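You operate a simulated robot arm through the tools that you are given. There is no shell and no other tool.

You run a simulated robot arm. Do the job below in one go: nothing can be reset, and whatever is moved stays where it is left.

TASK
Polish the cap of the black machine's group under its paddle.
Fine: the thumb screw is loose and stays so. Lift the paddle off to its peg, rub the fingerprints away with the blue pad, pad back, then press the paddle on again. Set down upright: blue polishing pad. What is to be rubbed or washed off counts as gone when no trace of it is left.
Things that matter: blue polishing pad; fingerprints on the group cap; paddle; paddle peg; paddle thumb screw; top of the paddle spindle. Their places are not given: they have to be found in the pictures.

The check looks at the end state, three seconds after you hand in, the way a careful person would. Anything else that was tipped, shoved, dropped, spilled or broken makes it a failure. A push-on lid holds only when it is set on centred and level and pressed home; a screw cap is set on level and turned clockwise until tight.

THE ROBOT
A 7-joint arm with a four-finger gripper, fixed in place. Base frame: the origin is at the foot of the arm, x ahead of it, y to its left, z up; the work surface is at about z = 660. Lengths are in mm, angles in degrees, forces in N, time in s.
Its first joint turns from -69.0 to 172.0 degrees. Payload 3.67 kg.
The TCP is the grasp point between the finger pads, 28 mm short of the fingertips. In the tool frame z runs along the fingers and y along their closing line. Largest opening 112 mm; the body of the gripper starts 73 mm behind the TCP.
Orientation is told as [roll, pitch, yaw] about the base's x, y, z axes, in that order, counted from this pose: with the fingers straight down and closing along the base's y, the tool's x points along the base's -x, its y along +y and its z along -z.

THE INTERFACE
- The arm moves only by the tool arm_command. Its argument "steps" is a list of rows, each a list of 7 numbers: the turn, a rotation vector about the tool's x, y, z in degrees, then the shift along the tool's x, y, z in mm, then the closure, from 0 (fully open) to 1 (shut). In form: [[rx, ry, rz, tx, ty, tz, gripper], ...]. A call has 1 to 20 rows; each row shifts and turns the commanded pose from where the row before left it, along the tool's axes as they then stand. Rows are played at 5 a second. More than 50 mm and 8.6 degrees between two rows, or a gripper value outside its range, and nothing of the call is played. A pose out of reach is approached as far as the arm can. The call stops where the force on the tool passes 40 N (or 10 N more than at its start, if that is more) or the arm is blocked; 0.2 s more then pass. Each finger halts on what it meets, pressing with about 40 N; the grip force reading is that of the motor and also rises with nothing between the fingers. The clock runs only during rows and for 0.2 s after the last one: add rows that do not move to give the fingers time. The reply holds the time, the measured pose of the TCP, the force on the tool along the base axes, the opening and the grip force, in the units named above and with some noise, with the torque about the TCP (base axes, N m) and any sound that the robot's microphone picked up.
- Cameras (640 x 400 px; columns grow to the right, rows downward): "scene" is fixed at [217.7, 641.9, 1873.2]; the picture's right is [-0.84, -0.54, 0.00], its down [-0.33, 0.51, -0.79] and it looks along [0.43, -0.67, -0.61] (base axes); focal length 320 px, centre (320, 200). "wrist" rides on the gripper at [60, -18, -104] in the tool frame; the picture's right is [0.29, 0.96, 0.00], its down [-0.80, 0.24, -0.55] and it looks along [-0.53, 0.16, 0.83] (tool axes); focal length 234 px, centre (320, 200).
- camera(camera): a new picture of that camera. No time passes.
- slide_trunk(by): slides the trunk up (or, below 0, down) by that many mm; the arm rides with it, the base frame stays. It gives what a move gives, with no picture.
- pixel_to_xyz(camera, pixels): for up to 12 pixels [column, row] of the newest picture of that camera ("zoom" is the newest enlarged one), the place [x, y, z] in the base frame of the surface seen there, good to about 3 mm, but the place of the scene camera against the robot may be out by one fixed shift of up to 12 mm in any direction. No time passes.
- inspect(camera, box): a new picture of the part [left, top, right, bottom] of that camera's present view, enlarged. No time passes.
- sign_off(): hands the job in; it is judged then, once.

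Leave the gripper open and the arm clear of the work at the hand-in unless told otherwise.

The tools are called after "Call:" as name(argument=value, ...) on one line, values as JSON. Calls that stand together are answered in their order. arm_command: Moves the arm, as the interface text tells. Its arguments: {"type":"object","properties":{"steps":{"type":"array"}},"required":["steps"]} The other tools are called the same way: slide_trunk (by) slides the trunk up or down; camera (camera) takes a picture; pixel_to_xyz (camera, pixels) gives the place of the surface under pixels of a picture; inspect (camera, box) takes an enlarged picture of a part of a camera's view; sign_off () hands the job in.

At the start:

```text
clock: 0.0
tcp_pos: [819.9, -320.7, 1419.4]
orientation: [0.1, -0.1, 0.0]
contact_force: [1.1, -0.3, -0.6]
wrist_torque: [-0.04, 0.0, 0.03]
width: 112.0
grasp_force: 0.0
trunk travel left (down, up): [-725.0, 115.0]
```

scene: 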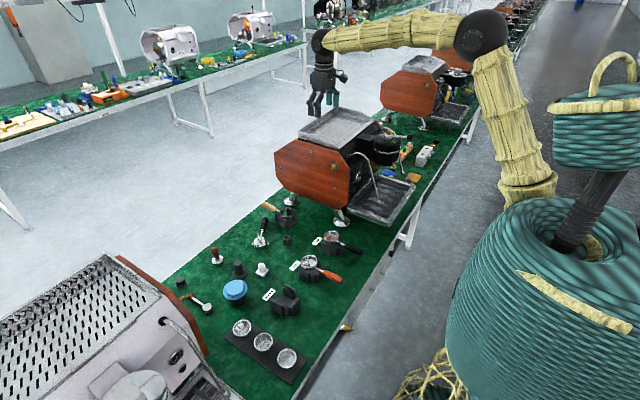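
wrist: 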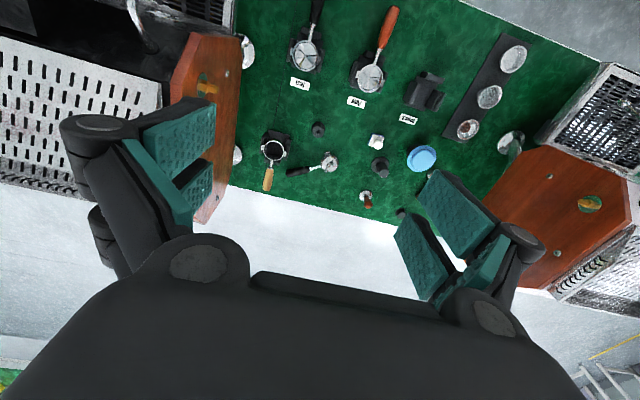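

I see a long bench with several espresso machines in the scene picture; the black machine is probably the one around (375, 150) or another one. I'll enlarge several parts to find the black machine, the paddle, the peg, and the blue pad.

Call:
inspect(camera="scene", box=[260, 90, 460, 240])

Call:
inspect(camera="scene", box=[360, 30, 520, 200])

Call:
inspect(camera="scene", box=[160, 190, 380, 380])

Call:
camera(camera="wrist")

```text
2.67 times, centred on (360, 165) of scene
```

zoom: 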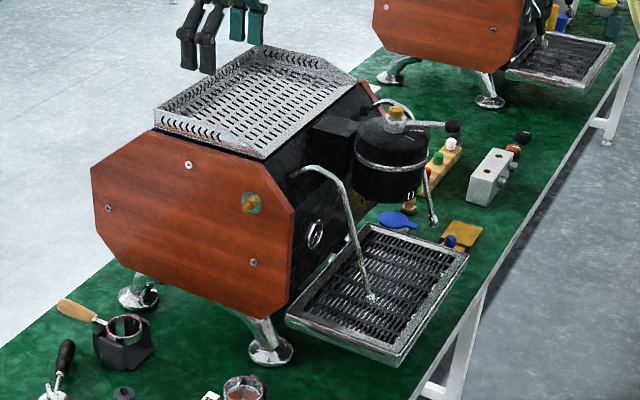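

```text
2.35 times, centred on (440, 115) of scene
```

zoom: 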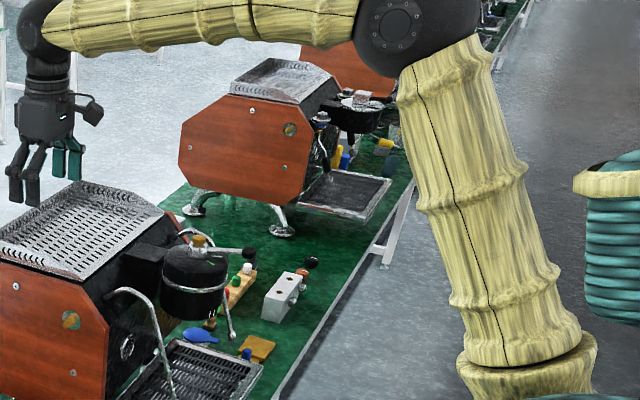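

```text
2.11 times, centred on (270, 285) of scene
```

zoom: 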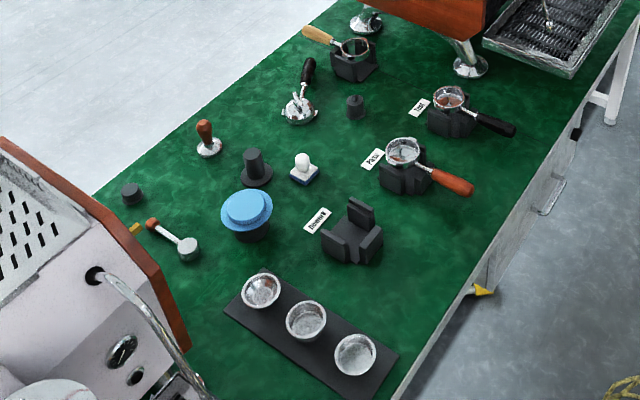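

```text
taken
```

wrist: 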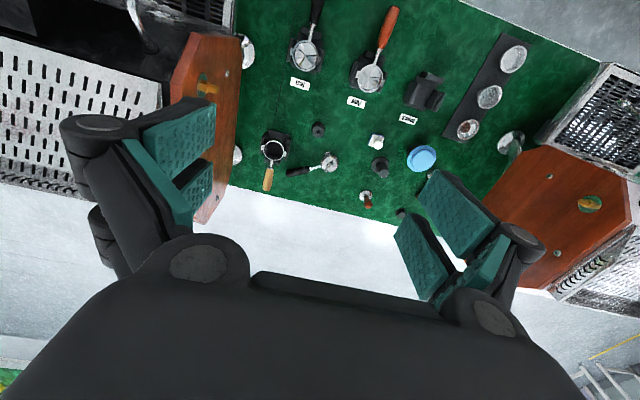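

The black machine with wooden sides is near (345, 150), with its black cylindrical group near (385, 150) and a paddle on top. I'll enlarge the group and the small items beside it, plus the blue items on the left.

Call:
inspect(camera="scene", box=[365, 115, 445, 165])

Call:
inspect(camera="scene", box=[385, 135, 465, 195])

Call:
inspect(camera="scene", box=[210, 240, 290, 310])

```text
8.00 times, centred on (405, 140) of scene
```

zoom: 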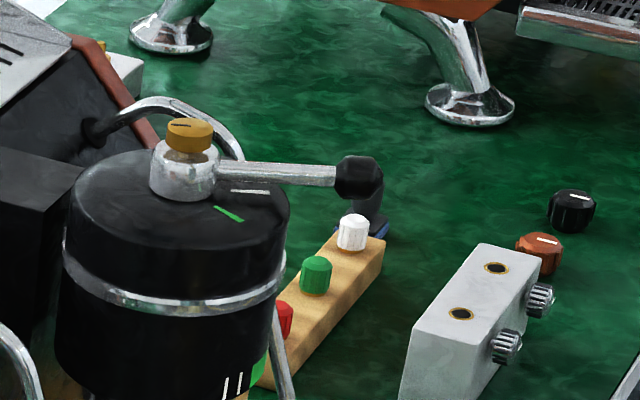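

```text
6.67 times, centred on (425, 165) of scene
```

zoom: 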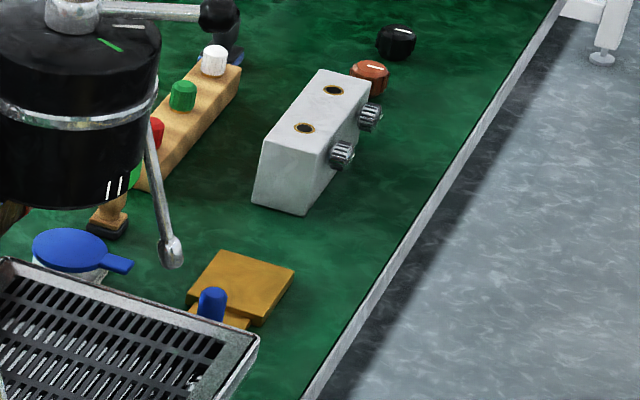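

```text
5.71 times, centred on (250, 275) of scene
```

zoom: 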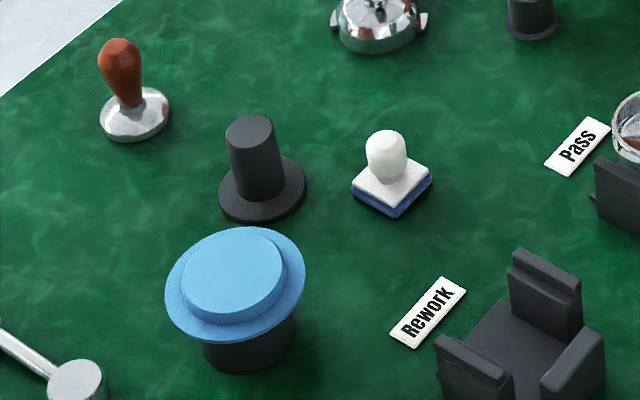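

I see many small items; the item list needs positions. I'll take a scene picture and read places for the group top, paddle hub, thumb screw, knob, blue items and bench items.

Call:
camera(camera="scene")

Call:
pixel_to_xyz(camera="scene", pixels=[[388, 131], [388, 137], [400, 137], [409, 137], [378, 143], [411, 142], [393, 172], [411, 179], [417, 178], [409, 149], [425, 150], [437, 141]])

Call:
pixel_to_xyz(camera="scene", pixels=[[241, 256], [235, 287], [258, 264], [287, 239], [225, 250], [181, 282], [285, 215], [260, 240], [270, 300], [330, 240], [311, 262], [340, 180]])

```text
taken
```

scene: 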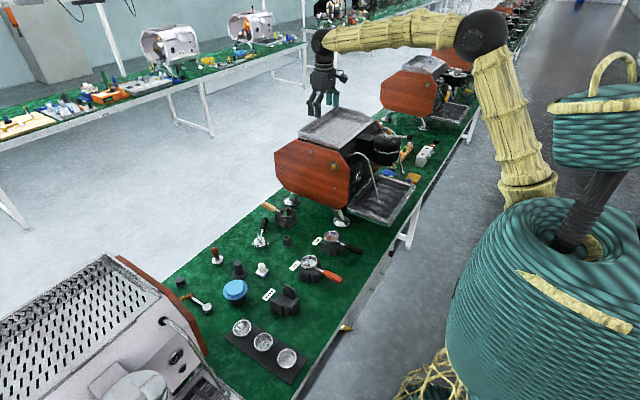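

```text
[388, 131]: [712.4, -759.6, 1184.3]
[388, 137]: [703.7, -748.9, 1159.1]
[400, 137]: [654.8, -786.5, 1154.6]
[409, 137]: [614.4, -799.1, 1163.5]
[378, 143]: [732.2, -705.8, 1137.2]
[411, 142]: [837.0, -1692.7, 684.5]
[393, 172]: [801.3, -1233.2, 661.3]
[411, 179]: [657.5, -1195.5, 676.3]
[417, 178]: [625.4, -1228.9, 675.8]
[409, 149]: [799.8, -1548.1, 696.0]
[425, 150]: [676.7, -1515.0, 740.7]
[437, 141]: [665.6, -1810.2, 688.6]
```

```text
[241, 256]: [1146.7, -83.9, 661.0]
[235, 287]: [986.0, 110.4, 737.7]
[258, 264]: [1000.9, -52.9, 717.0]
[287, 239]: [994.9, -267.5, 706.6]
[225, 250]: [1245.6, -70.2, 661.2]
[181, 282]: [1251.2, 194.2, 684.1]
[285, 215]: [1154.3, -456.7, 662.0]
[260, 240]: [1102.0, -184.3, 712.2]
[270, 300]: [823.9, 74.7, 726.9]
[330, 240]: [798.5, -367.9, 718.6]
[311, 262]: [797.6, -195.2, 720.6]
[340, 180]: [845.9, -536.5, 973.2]
```

The bench items left of the black machine are in reach; those beyond it (y < -1200) are not. I'll enlarge the wrist view around the small items (250–460, 90–220).

Call:
inspect(camera="wrist", box=[240, 0, 480, 150])

Call:
inspect(camera="wrist", box=[340, 110, 480, 220])

Call:
inspect(camera="wrist", box=[240, 100, 380, 210])

Call:
pixel_to_xyz(camera="wrist", pixels=[[421, 158], [379, 165], [376, 140], [318, 129], [365, 198], [402, 212], [271, 150], [325, 162], [424, 90], [490, 96]])

```text
2.67 times, centred on (360, 75) of wrist
```

zoom: 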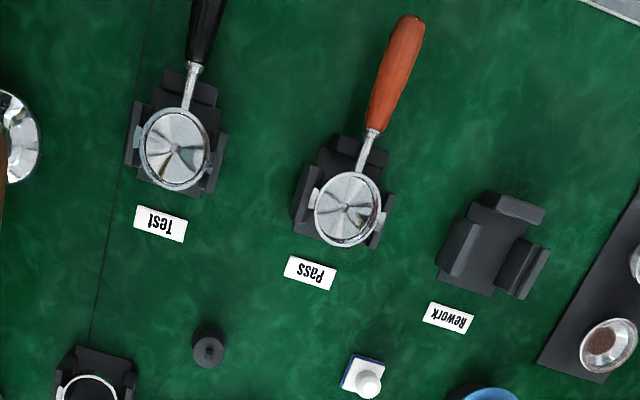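

```text
3.64 times, centred on (410, 165) of wrist
```

zoom: 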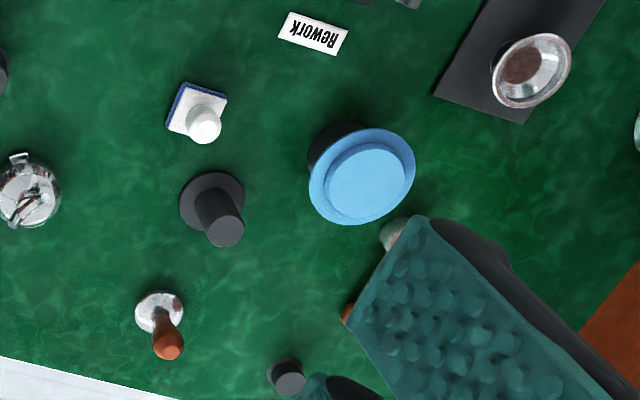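

```text
3.64 times, centred on (310, 155) of wrist
```

zoom: 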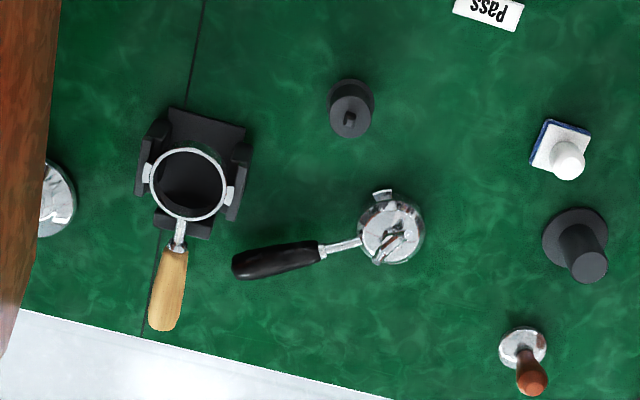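

```text
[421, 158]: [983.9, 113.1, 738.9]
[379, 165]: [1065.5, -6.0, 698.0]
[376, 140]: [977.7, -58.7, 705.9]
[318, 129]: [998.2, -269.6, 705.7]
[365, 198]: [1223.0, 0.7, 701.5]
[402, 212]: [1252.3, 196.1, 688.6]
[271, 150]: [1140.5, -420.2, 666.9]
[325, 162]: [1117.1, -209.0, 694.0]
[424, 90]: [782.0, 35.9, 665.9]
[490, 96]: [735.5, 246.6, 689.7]
```

The small black stand at wrist pixel (318, 129) carries a thin pin on top; the sky-blue disc sits on a black stand at (421, 158). Next I'll move the hand over toward the group (near x 705, y -750) at a safe height to look at the cap and paddle closely.

Call:
arm_command(steps=[[0, 0, 0, 22, -37.9, 1.9, 0], [0, 0, 0, 22, -37.9, 1.9, 0], [0, 0, 0, 22, -37.9, 1.9, 0], [0, 0, 0, 22, -37.9, 1.9, 0], [0, 0, 0, 22, -37.9, 1.9, 0], [0, 0, 0, 22, -37.9, 1.9, 0], [0, 0, 0, 22, -37.9, 1.9, 0], [0, 0, 0, 22, -37.9, 1.9, 0], [0, 0, 0, 22, -37.9, 1.9, 0], [0, 0, 0, 22, -37.9, 1.9, 0], [0, 0, 0, 0, 0, 0, 0]])

Call:
camera(camera="wrist")

```text
clock: 2.4
tcp_pos: [600.5, -700.7, 1403.4]
orientation: [-0.1, 0.0, 0.0]
contact_force: [0.5, 0.1, 0.3]
wrist_torque: [-0.03, 0.02, -0.01]
width: 112.1
grasp_force: 0.0
trunk travel left (down, up): [-725.0, 115.0]
```

```text
taken
```

wrist: 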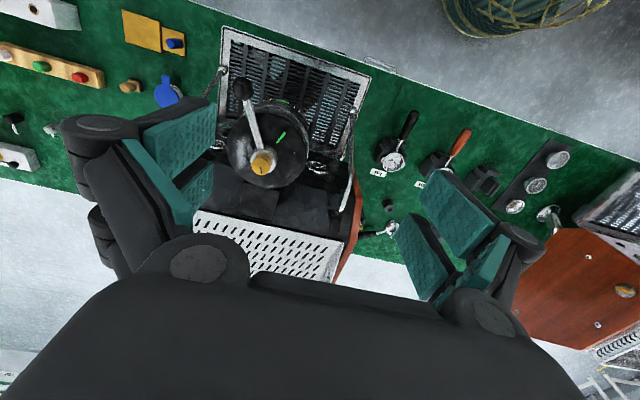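

The group and paddle show at (265, 145) in the wrist view. I'll enlarge it and read places of the hub, knob, mark and cap.

Call:
inspect(camera="wrist", box=[215, 75, 325, 195])

Call:
pixel_to_xyz(camera="wrist", pixels=[[263, 162], [256, 140], [249, 115], [243, 90], [281, 137], [290, 150], [240, 150], [268, 182], [278, 118], [295, 210], [300, 130], [262, 106]])

```text
3.33 times, centred on (270, 135) of wrist
```

zoom: 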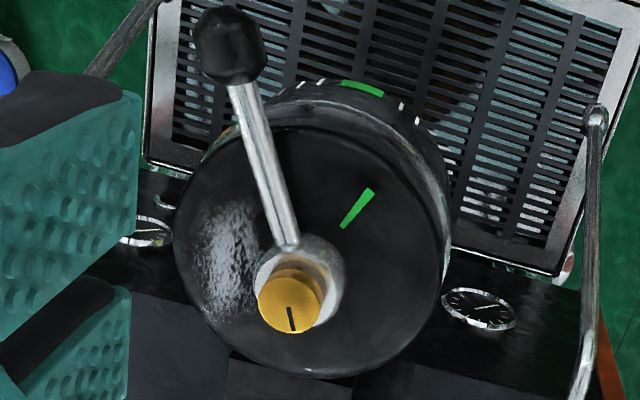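

```text
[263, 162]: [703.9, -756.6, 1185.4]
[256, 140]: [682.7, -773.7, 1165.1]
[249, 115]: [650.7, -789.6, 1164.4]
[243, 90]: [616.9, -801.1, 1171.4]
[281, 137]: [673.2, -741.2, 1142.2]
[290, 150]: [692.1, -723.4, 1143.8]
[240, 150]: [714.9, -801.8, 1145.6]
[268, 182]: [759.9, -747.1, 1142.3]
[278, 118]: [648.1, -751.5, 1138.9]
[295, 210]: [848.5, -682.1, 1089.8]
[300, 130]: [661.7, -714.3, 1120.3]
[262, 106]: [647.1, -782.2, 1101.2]
```

The cap shows a grey speckled fingerprint patch at zoom (225, 250) (about x 715, y -802), the hub with yellow thumb screw at (704, -757), and the paddle knob at (617, -801). Next I'll move over the bench to see the blue items and pegs closely.

Call:
arm_command(steps=[[0, 0, 0, -10.7, 39.3, 17.9, 0], [0, 0, 0, -10.7, 39.3, 17.9, 0], [0, 0, 0, -10.7, 39.3, 17.9, 0], [0, 0, 0, -10.7, 39.3, 17.9, 0], [0, 0, 0, -10.7, 39.3, 17.9, 0], [0, 0, 0, -10.7, 39.3, 17.9, 0], [0, 0, 0, -10.7, 39.3, 17.9, 0], [0, 0, 0, -10.7, 39.3, 17.9, 0], [0, 0, 0, -10.7, 39.3, 17.9, 0], [0, 0, 0, -10.7, 39.3, 17.9, 0], [0, 0, 0, -10.7, 39.3, 17.9, 0], [0, 0, 0, -10.7, 39.3, 17.9, 0], [0, 0, 0, -10.7, 39.3, 17.9, 0], [0, 0, 0, -10.7, 39.3, 17.9, 0], [0, 0, 0, 0, 0, 0, 0]])

Call:
camera(camera="wrist")

```text
clock: 5.6
tcp_pos: [749.3, -150.2, 1149.3]
orientation: [0.0, -0.1, -0.1]
contact_force: [0.6, -0.6, -0.2]
wrist_torque: [0.04, 0.01, 0.04]
width: 111.8
grasp_force: 0.0
trunk travel left (down, up): [-725.0, 115.0]
```

```text
taken
```

wrist: 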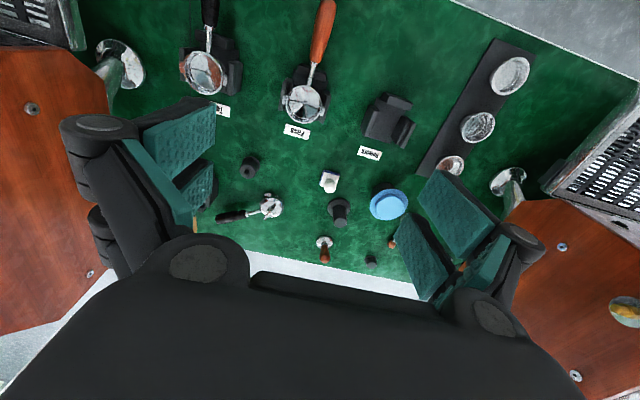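

Call:
inspect(camera="wrist", box=[215, 140, 305, 230])

Call:
inspect(camera="wrist", box=[310, 160, 420, 230])

Call:
inspect(camera="wrist", box=[290, 200, 410, 280])

Call:
pixel_to_xyz(camera="wrist", pixels=[[250, 162], [248, 170], [389, 203], [338, 210], [342, 222], [330, 178], [372, 262], [324, 243], [394, 243], [268, 207]])

```text
4.44 times, centred on (260, 185) of wrist
```

zoom: 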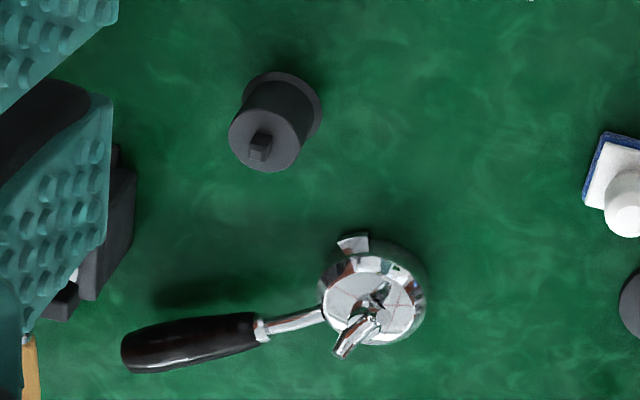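

```text
5.71 times, centred on (365, 195) of wrist
```

zoom: 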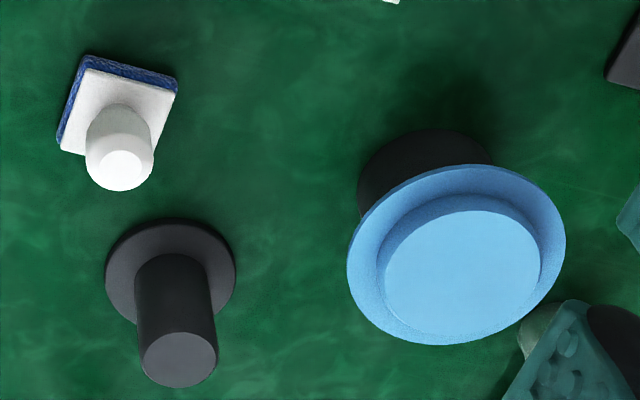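

```text
5.00 times, centred on (350, 240) of wrist
```

zoom: 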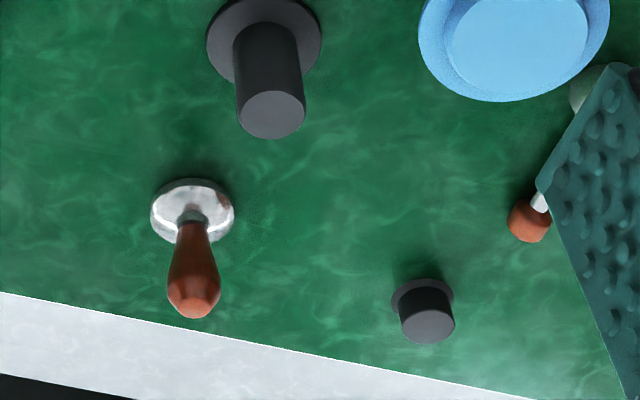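

```text
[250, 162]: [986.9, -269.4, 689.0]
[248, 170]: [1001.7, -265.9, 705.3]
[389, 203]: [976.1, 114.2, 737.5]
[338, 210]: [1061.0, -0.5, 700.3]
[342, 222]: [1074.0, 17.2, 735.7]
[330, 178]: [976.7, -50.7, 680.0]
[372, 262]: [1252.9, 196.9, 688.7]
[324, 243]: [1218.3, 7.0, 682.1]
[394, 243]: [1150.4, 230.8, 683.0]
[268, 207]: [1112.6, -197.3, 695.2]
```

The small stand at (998, -268) has a squared pin on top; the hat-like post at (1070, 10) is plain. The blue candidates are the white-knobbed block with blue underside at (977, -53) and the sky-blue disc on a black body at (980, 114). I'll go lower to look at both more closely.

Call:
arm_command(steps=[[0, 0, 0, -10, 20, 40, 0], [0, 0, 0, -10, 20, 40, 0], [0, 0, 0, -10, 20, 40, 0], [0, 0, 0, -10, 20, 40, 0], [0, 0, 0, -10, 20, 40, 0], [0, 0, 0, 0, 0, 0, 0]])

Call:
camera(camera="wrist")

```text
clock: 7.0
tcp_pos: [800.5, -51.1, 951.4]
orientation: [0.0, -0.1, -0.2]
contact_force: [-0.7, -0.2, -0.7]
wrist_torque: [0.01, -0.02, 0.02]
width: 111.8
grasp_force: 0.1
trunk travel left (down, up): [-725.0, 115.0]
```

```text
taken
```

wrist: 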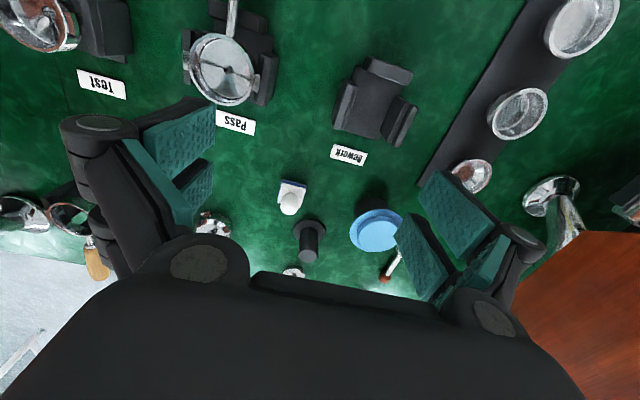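

Call:
inspect(camera="wrist", box=[265, 165, 345, 225])

Call:
inspect(camera="wrist", box=[335, 180, 415, 260])

Call:
inspect(camera="wrist", box=[280, 205, 340, 275])

Call:
pixel_to_xyz(camera="wrist", pixels=[[289, 204], [293, 188], [375, 235], [392, 235], [360, 225], [308, 258], [308, 230], [373, 212], [280, 185], [305, 187], [301, 210], [356, 240]])

```text
6.67 times, centred on (305, 195) of wrist
```

zoom: 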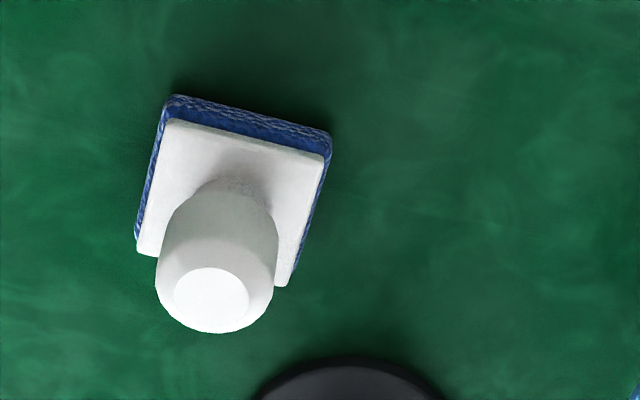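

```text
5.00 times, centred on (375, 220) of wrist
```

zoom: 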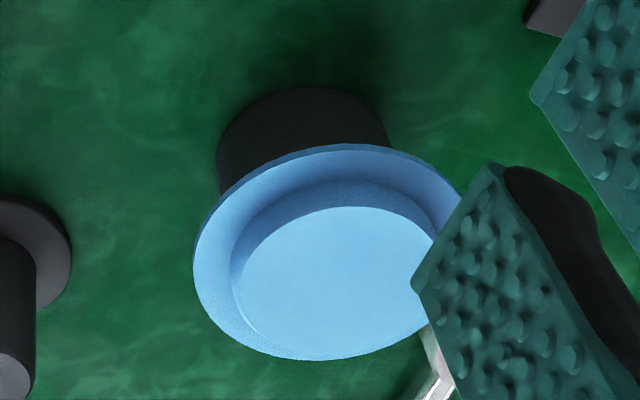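

```text
5.71 times, centred on (310, 240) of wrist
```

zoom: 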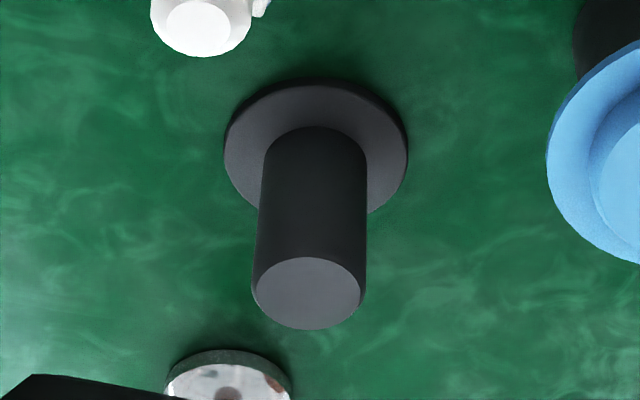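

```text
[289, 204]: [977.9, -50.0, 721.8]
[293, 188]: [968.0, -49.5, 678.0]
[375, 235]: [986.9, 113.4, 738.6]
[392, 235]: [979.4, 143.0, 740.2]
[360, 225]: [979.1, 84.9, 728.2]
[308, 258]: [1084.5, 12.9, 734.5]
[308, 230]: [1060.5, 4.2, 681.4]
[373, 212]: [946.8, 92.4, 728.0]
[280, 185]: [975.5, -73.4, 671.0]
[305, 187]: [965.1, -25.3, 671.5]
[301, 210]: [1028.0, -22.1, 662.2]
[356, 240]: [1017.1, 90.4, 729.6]
```

The white-knobbed block's underside is a woven blue pad, so this is the blue polishing pad (knob top about (978, -50, 722)); the sky-blue thing is a hard disc/lid on a black body. To judge the reach I'll read positions of the arm's shoulder and elbow from the scene picture.

Call:
camera(camera="scene")

```text
taken
```

scene: 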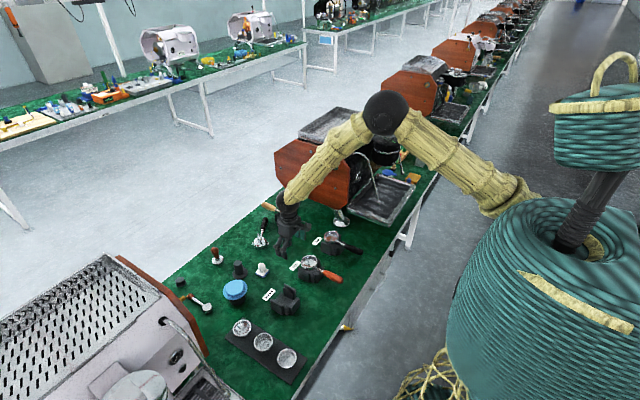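

Call:
pixel_to_xyz(camera="scene", pixels=[[385, 113], [520, 200], [500, 200], [460, 165], [290, 198], [320, 175], [288, 220], [280, 245], [600, 190]])

```text
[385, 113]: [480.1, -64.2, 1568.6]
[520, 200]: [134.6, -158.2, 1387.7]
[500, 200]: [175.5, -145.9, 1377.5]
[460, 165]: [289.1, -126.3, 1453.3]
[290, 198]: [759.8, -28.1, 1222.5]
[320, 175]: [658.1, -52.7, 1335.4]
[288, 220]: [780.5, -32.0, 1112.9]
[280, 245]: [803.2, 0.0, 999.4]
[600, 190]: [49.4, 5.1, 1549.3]
```

The shoulder sits near z 1330 and the wrist about 250 above the TCP, so lowering the trunk should lengthen the reach near the bench. I'll lift the hand straight up 300 mm first, before sliding the trunk down.

Call:
arm_command(steps=[[0, 0, 0, 0, 0, -43, 0], [0, 0, 0, 0, 0, -43, 0], [0, 0, 0, 0, 0, -43, 0], [0, 0, 0, 0, 0, -43, 0], [0, 0, 0, 0, 0, -43, 0], [0, 0, 0, 0, 0, -43, 0], [0, 0, 0, 0, 0, -43, 0], [0, 0, 0, 0, 0, 0, 0]])

Call:
slide_trunk(by=-340)

```text
clock: 8.8
tcp_pos: [798.4, -47.1, 1255.2]
orientation: [0.0, 0.2, 0.1]
contact_force: [0.7, -0.3, -0.4]
wrist_torque: [-0.04, 0.0, 0.0]
width: 111.8
grasp_force: 0.0
trunk travel left (down, up): [-725.0, 115.0]
```

```text
clock: 12.1
tcp_pos: [799.0, -46.3, 914.8]
orientation: [-0.1, 0.1, 0.0]
contact_force: [-0.4, -0.5, 0.7]
wrist_torque: [0.01, 0.01, 0.06]
width: 111.8
grasp_force: 0.0
trunk travel left (down, up): [-385.0, 455.0]
```

Trunk is 340 lower and TCP is at (799, -46, 915). Next I test reach towards above the square-pinned stand at (998, -268), staying at z 870.

Call:
arm_command(steps=[[0, 0, 0, -24.9, -27.7, 5.6, 0], [0, 0, 0, -24.9, -27.7, 5.6, 0], [0, 0, 0, -24.9, -27.7, 5.6, 0], [0, 0, 0, -24.9, -27.7, 5.6, 0], [0, 0, 0, -24.9, -27.7, 5.6, 0], [0, 0, 0, -24.9, -27.7, 5.6, 0], [0, 0, 0, -24.9, -27.7, 5.6, 0], [0, 0, 0, -24.9, -27.7, 5.6, 0], [0, 0, 0, 0, 0, 0, 0], [0, 0, 0, 0, 0, 0, 0]])

Call:
camera(camera="wrist")

```text
clock: 14.3
tcp_pos: [998.8, -271.9, 870.4]
orientation: [0.0, -0.1, -0.2]
contact_force: [-0.5, 0.1, 0.4]
wrist_torque: [0.01, -0.01, 0.03]
width: 112.2
grasp_force: 0.0
trunk travel left (down, up): [-385.0, 455.0]
```

```text
taken
```

wrist: 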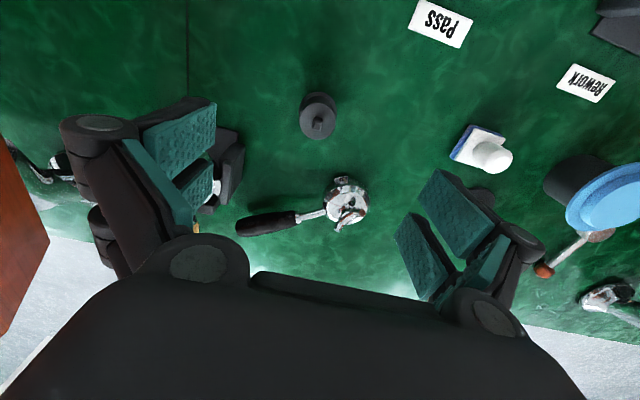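

Reach is fine here. I'll enlarge the pinned stand at (318, 115) and the pad at (482, 150) and read their places.

Call:
inspect(camera="wrist", box=[290, 85, 350, 145])

Call:
pixel_to_xyz(camera="wrist", pixels=[[318, 122], [318, 112], [305, 115], [331, 115], [318, 98], [318, 134], [483, 140], [493, 158], [463, 155], [505, 135]])

Call:
inspect(camera="wrist", box=[440, 110, 530, 190])

```text
6.67 times, centred on (320, 115) of wrist
```

zoom: 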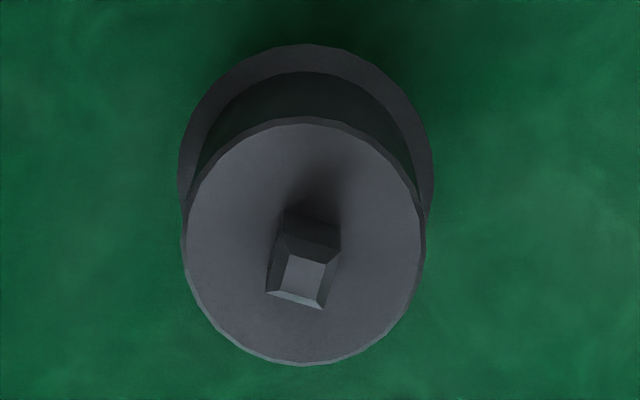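

```text
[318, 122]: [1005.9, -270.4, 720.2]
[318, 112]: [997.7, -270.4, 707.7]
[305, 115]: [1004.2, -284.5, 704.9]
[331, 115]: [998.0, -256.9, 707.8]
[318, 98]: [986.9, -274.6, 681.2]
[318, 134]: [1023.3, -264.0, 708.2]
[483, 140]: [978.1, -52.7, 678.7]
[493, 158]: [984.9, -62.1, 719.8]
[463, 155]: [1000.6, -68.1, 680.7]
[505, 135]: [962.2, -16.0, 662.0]
```

```text
5.00 times, centred on (485, 150) of wrist
```

zoom: 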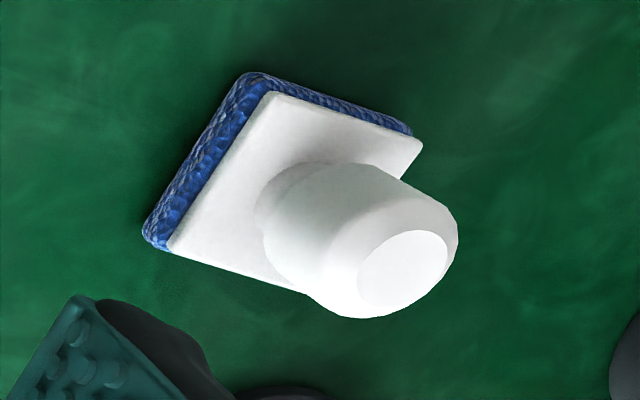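

The stand's pin is a chamfered square, about 10 mm, with sides along x and y, centre about (1007, -271), shoulder z 707, tip z 720: this is the paddle peg. I'll raise the trunk by 440 and then move over to the group to check reach there and look straight at the paddle.

Call:
slide_trunk(by=440)

Call:
arm_command(steps=[[0, 0, 0, 24.6, -40.4, 0, 0], [0, 0, 0, 24.6, -40.4, 0, 0], [0, 0, 0, 24.6, -40.4, 0, 0], [0, 0, 0, 24.6, -40.4, 0, 0], [0, 0, 0, 24.6, -40.4, 0, 0], [0, 0, 0, 24.6, -40.4, 0, 0], [0, 0, 0, 24.6, -40.4, 0, 0], [0, 0, 0, 24.6, -40.4, 0, 0], [0, 0, 0, 24.6, -40.4, 0, 0], [0, 0, 0, 24.6, -40.4, 0, 0], [0, 0, 0, 24.6, -40.4, 0, 0], [0, 0, 0, 24.6, -40.4, 0, 0], [0, 0, 0, 0, 0, 0, 0], [0, 0, 0, 0, 0, 0, 0]])

Call:
camera(camera="wrist")

```text
refused: 440 is not a number from -400 to 400
```

```text
clock: 15.6
tcp_pos: [882.7, -459.5, 874.8]
orientation: [0.3, -0.6, 0.6]
contact_force: [6.1, 22.8, 5.6]
wrist_torque: [-1.2, 0.33, 0.09]
width: 103.6
grasp_force: 0.1
trunk travel left (down, up): [-385.0, 455.0]
stopped in row 6: the force on the tool passed its limit at 54 N (the readings are from after the stop); the commanded pose is now the measured one
```

```text
taken
```

wrist: 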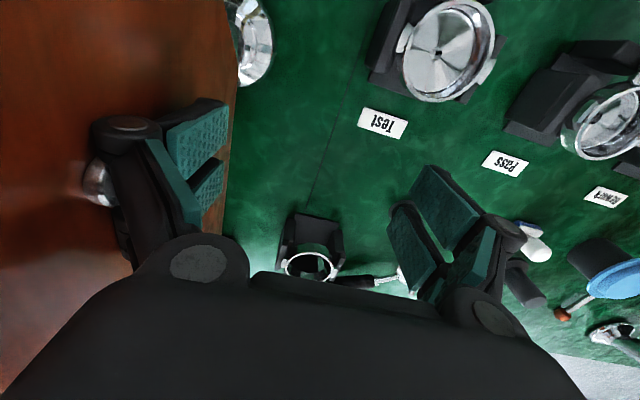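

The trunk slide was refused (limit is 400), and because I had sent the arm move in the same call, the arm ran low at z 875 and its finger pressed the machine's wooden side panel at y ≈ -530 (54 N). That was my mistake; dependent moves must go one at a time. I'll back off straight along +y and then check whether the machine shifted.

Call:
arm_command(steps=[[0, 0, 0, 0, 15, 0, 0], [0, 0, 0, 0, 30, 0, 0], [0, 0, 0, 0, 40, 0, 0], [0, 0, 0, 0, 40, 0, 0], [0, 0, 0, 0, 0, 0, 0]])

```text
clock: 16.8
tcp_pos: [881.4, -337.8, 873.5]
orientation: [0.3, -0.5, 0.3]
contact_force: [-0.1, -0.3, -0.4]
wrist_torque: [0.02, 0.05, 0.0]
width: 112.3
grasp_force: 0.1
trunk travel left (down, up): [-385.0, 455.0]
```

The hand is free again with no force. I'll take a scene picture and re-read the same machine pixels as before to see whether it moved.

Call:
camera(camera="scene")

Call:
pixel_to_xyz(camera="scene", pixels=[[388, 131], [388, 137], [400, 137], [409, 137], [378, 143], [393, 172], [340, 180], [320, 155]])

Call:
inspect(camera="scene", box=[260, 90, 460, 240])

```text
taken
```

scene: 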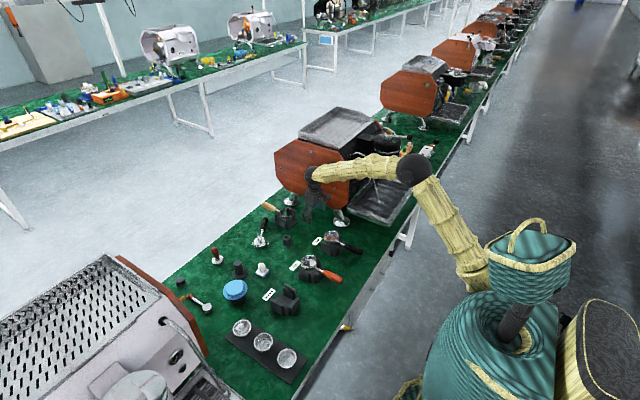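

```text
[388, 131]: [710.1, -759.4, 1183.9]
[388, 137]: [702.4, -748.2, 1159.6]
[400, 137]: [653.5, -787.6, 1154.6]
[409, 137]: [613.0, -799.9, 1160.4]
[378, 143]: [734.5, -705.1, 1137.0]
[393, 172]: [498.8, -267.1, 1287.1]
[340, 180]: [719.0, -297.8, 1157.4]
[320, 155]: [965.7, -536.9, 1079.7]
```

```text
2.67 times, centred on (360, 165) of scene
```

zoom: 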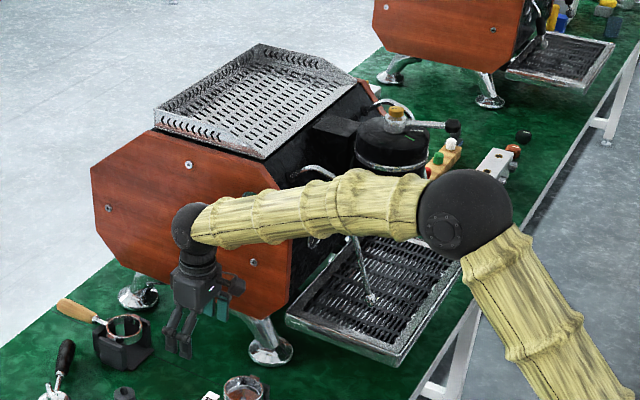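

The machine's points read the same as before (hub, cap and panel within 1–3 mm), and the picture matches, so nothing moved. Now I raise the trunk by 400 in its own call.

Call:
slide_trunk(by=400)

```text
clock: 20.6
tcp_pos: [881.6, -337.2, 1274.1]
orientation: [0.3, -0.4, 0.5]
contact_force: [0.1, -0.9, -0.5]
wrist_torque: [0.04, -0.01, -0.03]
width: 112.0
grasp_force: 0.1
trunk travel left (down, up): [-785.0, 55.0]
```

TCP is at z 1274. I'll rise 60 mm more, correct the half-degree of tilt left from the stop, then travel level to above the hub at (704, -757).

Call:
arm_command(steps=[[0.3, 0.5, 0.5, 0, 0, -30, 0], [0, 0, 0, 0, 0, -30, 0], [0, 0, 0, 17.8, -42, 0, 0], [0, 0, 0, 17.8, -42, 0, 0], [0, 0, 0, 17.8, -42, 0, 0], [0, 0, 0, 17.8, -42, 0, 0], [0, 0, 0, 17.8, -42, 0, 0], [0, 0, 0, 17.8, -42, 0, 0], [0, 0, 0, 17.8, -42, 0, 0], [0, 0, 0, 17.8, -42, 0, 0], [0, 0, 0, 17.8, -42, 0, 0], [0, 0, 0, 17.8, -42, 0, 0], [0, 0, 0, 0, 0, 0, 0], [0, 0, 0, 0, 0, 0, 0]])

```text
clock: 23.6
tcp_pos: [703.2, -757.2, 1340.1]
orientation: [-0.2, 0.0, -0.1]
contact_force: [-0.8, -1.0, 0.9]
wrist_torque: [-0.01, 0.03, -0.01]
width: 112.0
grasp_force: 0.1
trunk travel left (down, up): [-785.0, 55.0]
```

The hand hovers over the hub with tool straight down. I'll look through the wrist camera.

Call:
camera(camera="wrist")

Call:
inspect(camera="wrist", box=[250, 40, 390, 180])

```text
taken
```

wrist: 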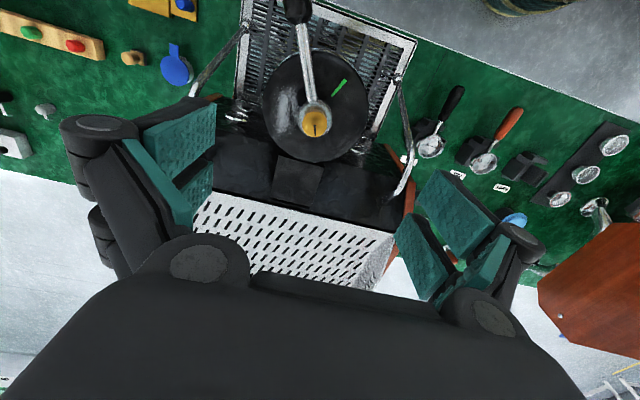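

```text
2.86 times, centred on (320, 110) of wrist
```

zoom: 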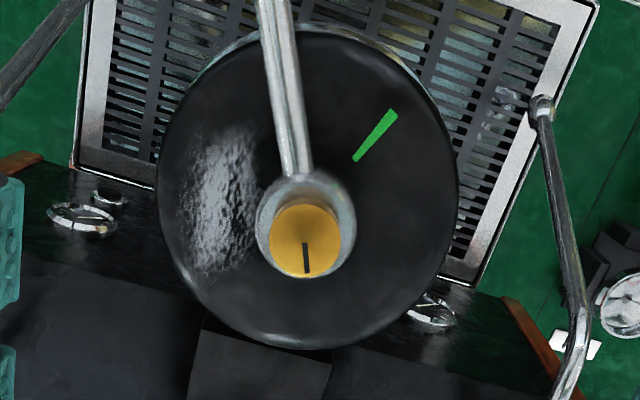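

Clear view: hub at (315, 118), thumb screw at (316, 122), rod going up to (297, 10), and the fingerprint patch left of the hub around (285, 110). I'll read places for these.

Call:
pixel_to_xyz(camera="wrist", pixels=[[317, 123], [304, 118], [328, 112], [311, 85], [305, 55], [298, 8], [285, 110], [275, 86], [294, 136], [340, 88], [330, 150], [288, 90]])

Call:
pixel_to_xyz(camera="wrist", pixels=[[267, 100], [366, 115], [320, 158], [290, 55], [350, 60], [316, 96], [322, 95], [306, 133], [330, 130], [300, 175], [308, 70]])

```text
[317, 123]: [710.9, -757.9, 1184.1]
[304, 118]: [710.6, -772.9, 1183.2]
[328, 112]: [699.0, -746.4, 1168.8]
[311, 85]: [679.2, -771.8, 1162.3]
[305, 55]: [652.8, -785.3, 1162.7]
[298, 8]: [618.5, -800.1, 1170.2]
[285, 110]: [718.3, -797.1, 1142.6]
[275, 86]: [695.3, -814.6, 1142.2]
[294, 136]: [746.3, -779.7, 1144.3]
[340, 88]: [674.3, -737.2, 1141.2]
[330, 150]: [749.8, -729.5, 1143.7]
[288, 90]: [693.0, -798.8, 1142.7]
```

```text
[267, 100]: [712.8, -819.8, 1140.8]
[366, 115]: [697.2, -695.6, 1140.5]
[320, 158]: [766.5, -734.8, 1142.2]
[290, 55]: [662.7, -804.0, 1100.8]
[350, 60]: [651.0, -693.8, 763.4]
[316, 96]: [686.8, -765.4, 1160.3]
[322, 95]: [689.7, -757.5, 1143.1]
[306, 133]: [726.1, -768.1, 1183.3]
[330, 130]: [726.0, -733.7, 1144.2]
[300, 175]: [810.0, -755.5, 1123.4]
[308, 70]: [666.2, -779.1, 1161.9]
```

The thumb screw and hub centre work out to about (713, -759), the rod points at about 204° (yaw ≈ 24°), and the cap top is at z ≈ 1142. The fingerprint patch spans about x 690–750, y -815 to -780. I'll test whether the hand reaches above that patch at z 1235 with the tool straight down.

Call:
arm_command(steps=[[0, 0, 0, -4, -11, 26, 0], [0, 0, 0, -4, -11, 26, 0], [0, 0, 0, -4, -11, 26, 0], [0, 0, 0, -5, -10, 27, 0], [0, 0, 0, 0, 0, 0, 0], [0, 0, 0, 0, 0, 0, 0]])

```text
clock: 25.0
tcp_pos: [718.6, -802.7, 1231.4]
orientation: [0.0, 0.1, -0.1]
contact_force: [0.1, 0.0, -0.6]
wrist_torque: [0.02, 0.01, 0.02]
width: 111.9
grasp_force: 0.1
trunk travel left (down, up): [-785.0, 55.0]
```

Reach there is fine. Next I'll rise to z 1260, centre over the hub at (713, -759.5), and turn the tool by +24° yaw so the fingers close across the rod.

Call:
arm_command(steps=[[0, 0, 0, 0, 0, -29, 0], [0, 0, 0, 2.8, 21.6, 0, 0], [0, 0, 0, 2.8, 21.6, 0, 0], [0, 0, -6, 0, 0, 0, 0], [0, 0, -6, 0, 0, 0, 0], [0, 0, -6, 0, 0, 0, 0], [0, 0, -6, 0, 0, 0, 0], [0, 0, 0, 0, 0, 0, 0], [0, 0, 0, 0, 0, 0, 0]])

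Call:
camera(camera="wrist")

Call:
inspect(camera="wrist", box=[240, 40, 400, 180])

```text
clock: 27.0
tcp_pos: [712.4, -758.0, 1261.0]
orientation: [0.0, 0.2, 24.0]
contact_force: [-0.1, -0.3, 0.5]
wrist_torque: [0.02, 0.02, -0.02]
width: 111.9
grasp_force: 0.1
trunk travel left (down, up): [-785.0, 55.0]
```

```text
taken
```

wrist: 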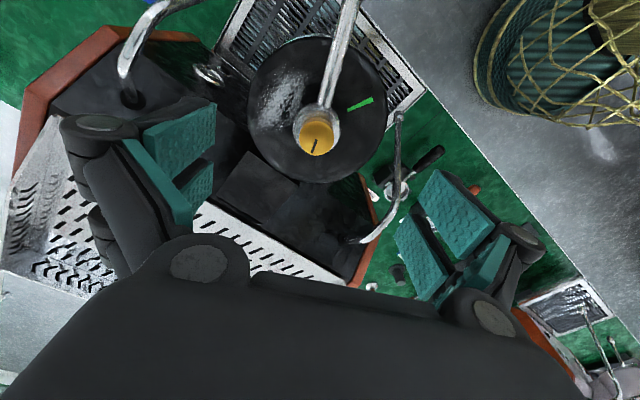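

```text
2.86 times, centred on (320, 110) of wrist
```

zoom: 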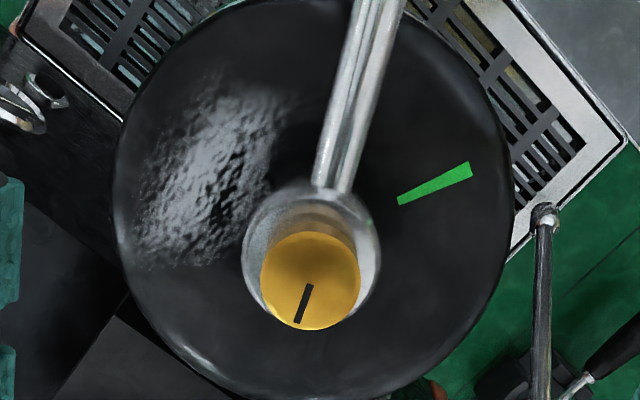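

The thumb screw is centred about 2.5 mm to tool -y of the finger axis and the rod is turned about 2.7° more than the tool. I'll correct both and descend 40 mm for another look.

Call:
arm_command(steps=[[0, 0, 0, 0, -2.5, 0, 0], [0, 0, -2.7, 0, 0, 0, 0], [0, 0, 0, 0, 0, 20, 0], [0, 0, 0, 0, 0, 20, 0], [0, 0, 0, 0, 0, 0, 0], [0, 0, 0, 0, 0, 0, 0]])

Call:
camera(camera="wrist")

Call:
inspect(camera="wrist", box=[230, 50, 410, 190])

```text
clock: 28.4
tcp_pos: [712.6, -760.6, 1216.6]
orientation: [0.0, 0.1, 26.6]
contact_force: [1.2, -0.5, 0.3]
wrist_torque: [0.02, -0.02, 0.0]
width: 112.1
grasp_force: 0.0
trunk travel left (down, up): [-785.0, 55.0]
```

```text
taken
```

wrist: 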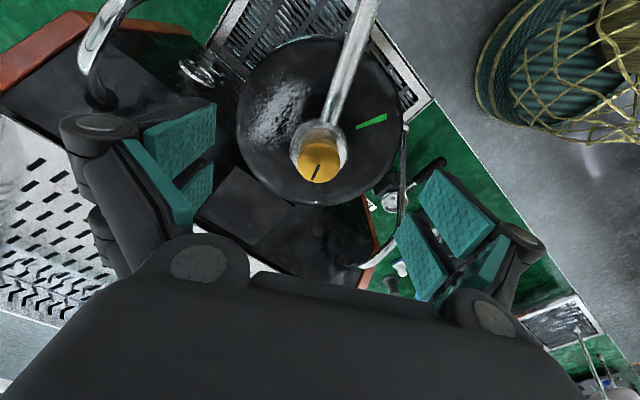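

```text
2.86 times, centred on (320, 120) of wrist
```

zoom: 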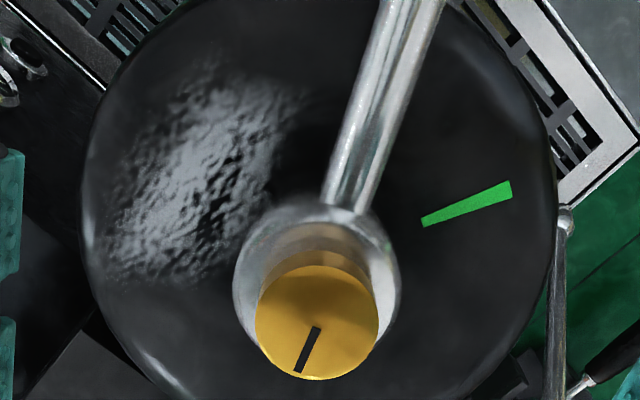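

Hub and thumb screw are now centred on the finger axis. Before descending I'll check the height of the steam wand near (405, 135) and of things near the fingers' sides.

Call:
pixel_to_xyz(camera="wrist", pixels=[[406, 130], [404, 160], [398, 200], [380, 122], [318, 165], [300, 150], [342, 150], [258, 128], [180, 100], [374, 90]])

```text
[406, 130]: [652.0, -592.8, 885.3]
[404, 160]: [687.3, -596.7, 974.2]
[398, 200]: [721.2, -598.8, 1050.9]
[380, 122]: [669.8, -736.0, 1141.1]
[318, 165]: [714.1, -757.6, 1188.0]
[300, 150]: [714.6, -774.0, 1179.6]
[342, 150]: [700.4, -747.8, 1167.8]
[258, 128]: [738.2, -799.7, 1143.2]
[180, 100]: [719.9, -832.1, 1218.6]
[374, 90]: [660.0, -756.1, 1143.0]
```

Nothing stands in the way. I'll descend about 40 mm to TCP z 1177 (fingertips at 1149, 6 mm above the cap) with the fingers open.

Call:
arm_command(steps=[[0, 0, 0, 0, -0.5, 14, 0], [0, 0, 0, 0, 0, 14, 0], [0, 0, 0, 0, 0, 11, 0], [0, 0, 0, 0, 0, 0, 0], [0, 0, 0, 0, 0, 0, 0]])

```text
clock: 29.6
tcp_pos: [714.3, -760.2, 1178.9]
orientation: [-0.1, 0.1, 26.7]
contact_force: [0.0, 0.0, 0.0]
wrist_torque: [-0.01, 0.0, -0.01]
width: 111.8
grasp_force: 0.1
trunk travel left (down, up): [-785.0, 55.0]
```

TCP at z 1179, no contact. I'll close the fingers on the hub in two stages.

Call:
arm_command(steps=[[0, 0, 0, 0, 0, 0, 0.5], [0, 0, 0, 0, 0, 0, 0.5], [0, 0, 0, 0, 0, 0, 0.6], [0, 0, 0, 0, 0, 0, 1], [0, 0, 0, 0, 0, 0, 1], [0, 0, 0, 0, 0, 0, 1], [0, 0, 0, 0, 0, 0, 1]])

Call:
camera(camera="wrist")

```text
clock: 31.2
tcp_pos: [713.2, -761.0, 1178.6]
orientation: [0.0, 0.1, 26.5]
contact_force: [0.8, -2.0, 1.6]
wrist_torque: [-0.04, -0.03, 0.01]
width: 39.8
grasp_force: 39.9
trunk travel left (down, up): [-785.0, 55.0]
```

```text
taken
```

wrist: 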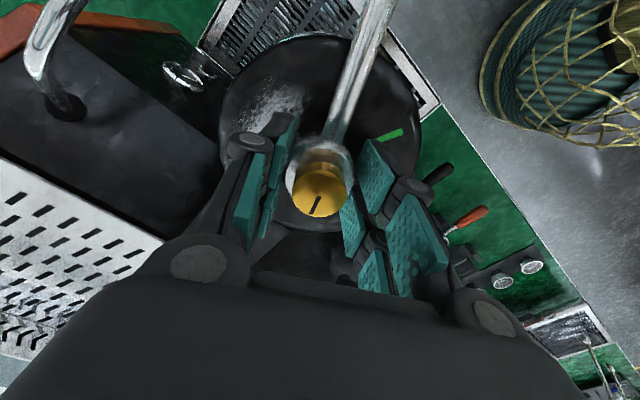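

The fingers hold the hub at 39.8 mm with 40 N. I'll lift slowly straight up, keeping the grip.

Call:
arm_command(steps=[[0, 0, 0, 0, 0, -2, 1], [0, 0, 0, 0, 0, -3, 1], [0, 0, 0, 0, 0, -5, 1], [0, 0, 0, 0, 0, -5, 1], [0, 0, 0, 0, 0, -5, 1], [0, 0, 0, 0, 0, 0, 1]])

Call:
camera(camera="wrist")

```text
clock: 32.6
tcp_pos: [713.5, -760.5, 1200.8]
orientation: [0.0, 0.0, 26.6]
contact_force: [1.1, -2.5, 8.0]
wrist_torque: [-0.19, 0.06, -0.03]
width: 24.8
grasp_force: 39.2
trunk travel left (down, up): [-785.0, 55.0]
```

```text
taken
```

wrist: 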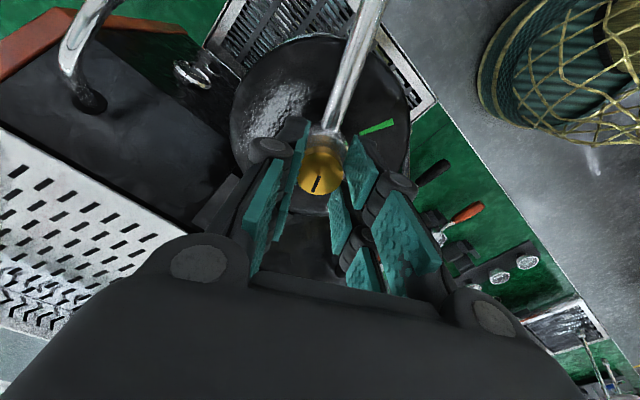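

The width dropped to 24.8 mm, so the fingers slipped up off the hub and now pinch the thumb screw. I'll look closely before doing anything else.

Call:
inspect(camera="wrist", box=[240, 90, 400, 230])

Call:
inspect(camera="scene", box=[350, 105, 430, 165])

```text
2.86 times, centred on (320, 160) of wrist
```

zoom: 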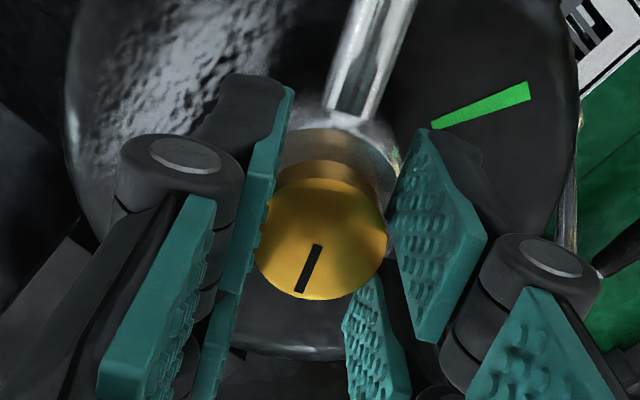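

```text
6.67 times, centred on (390, 135) of scene
```

zoom: 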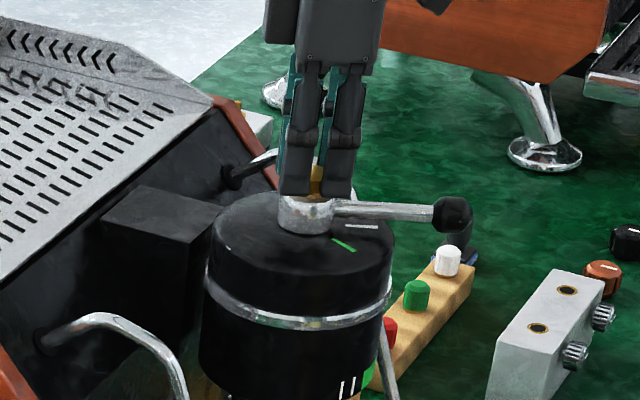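

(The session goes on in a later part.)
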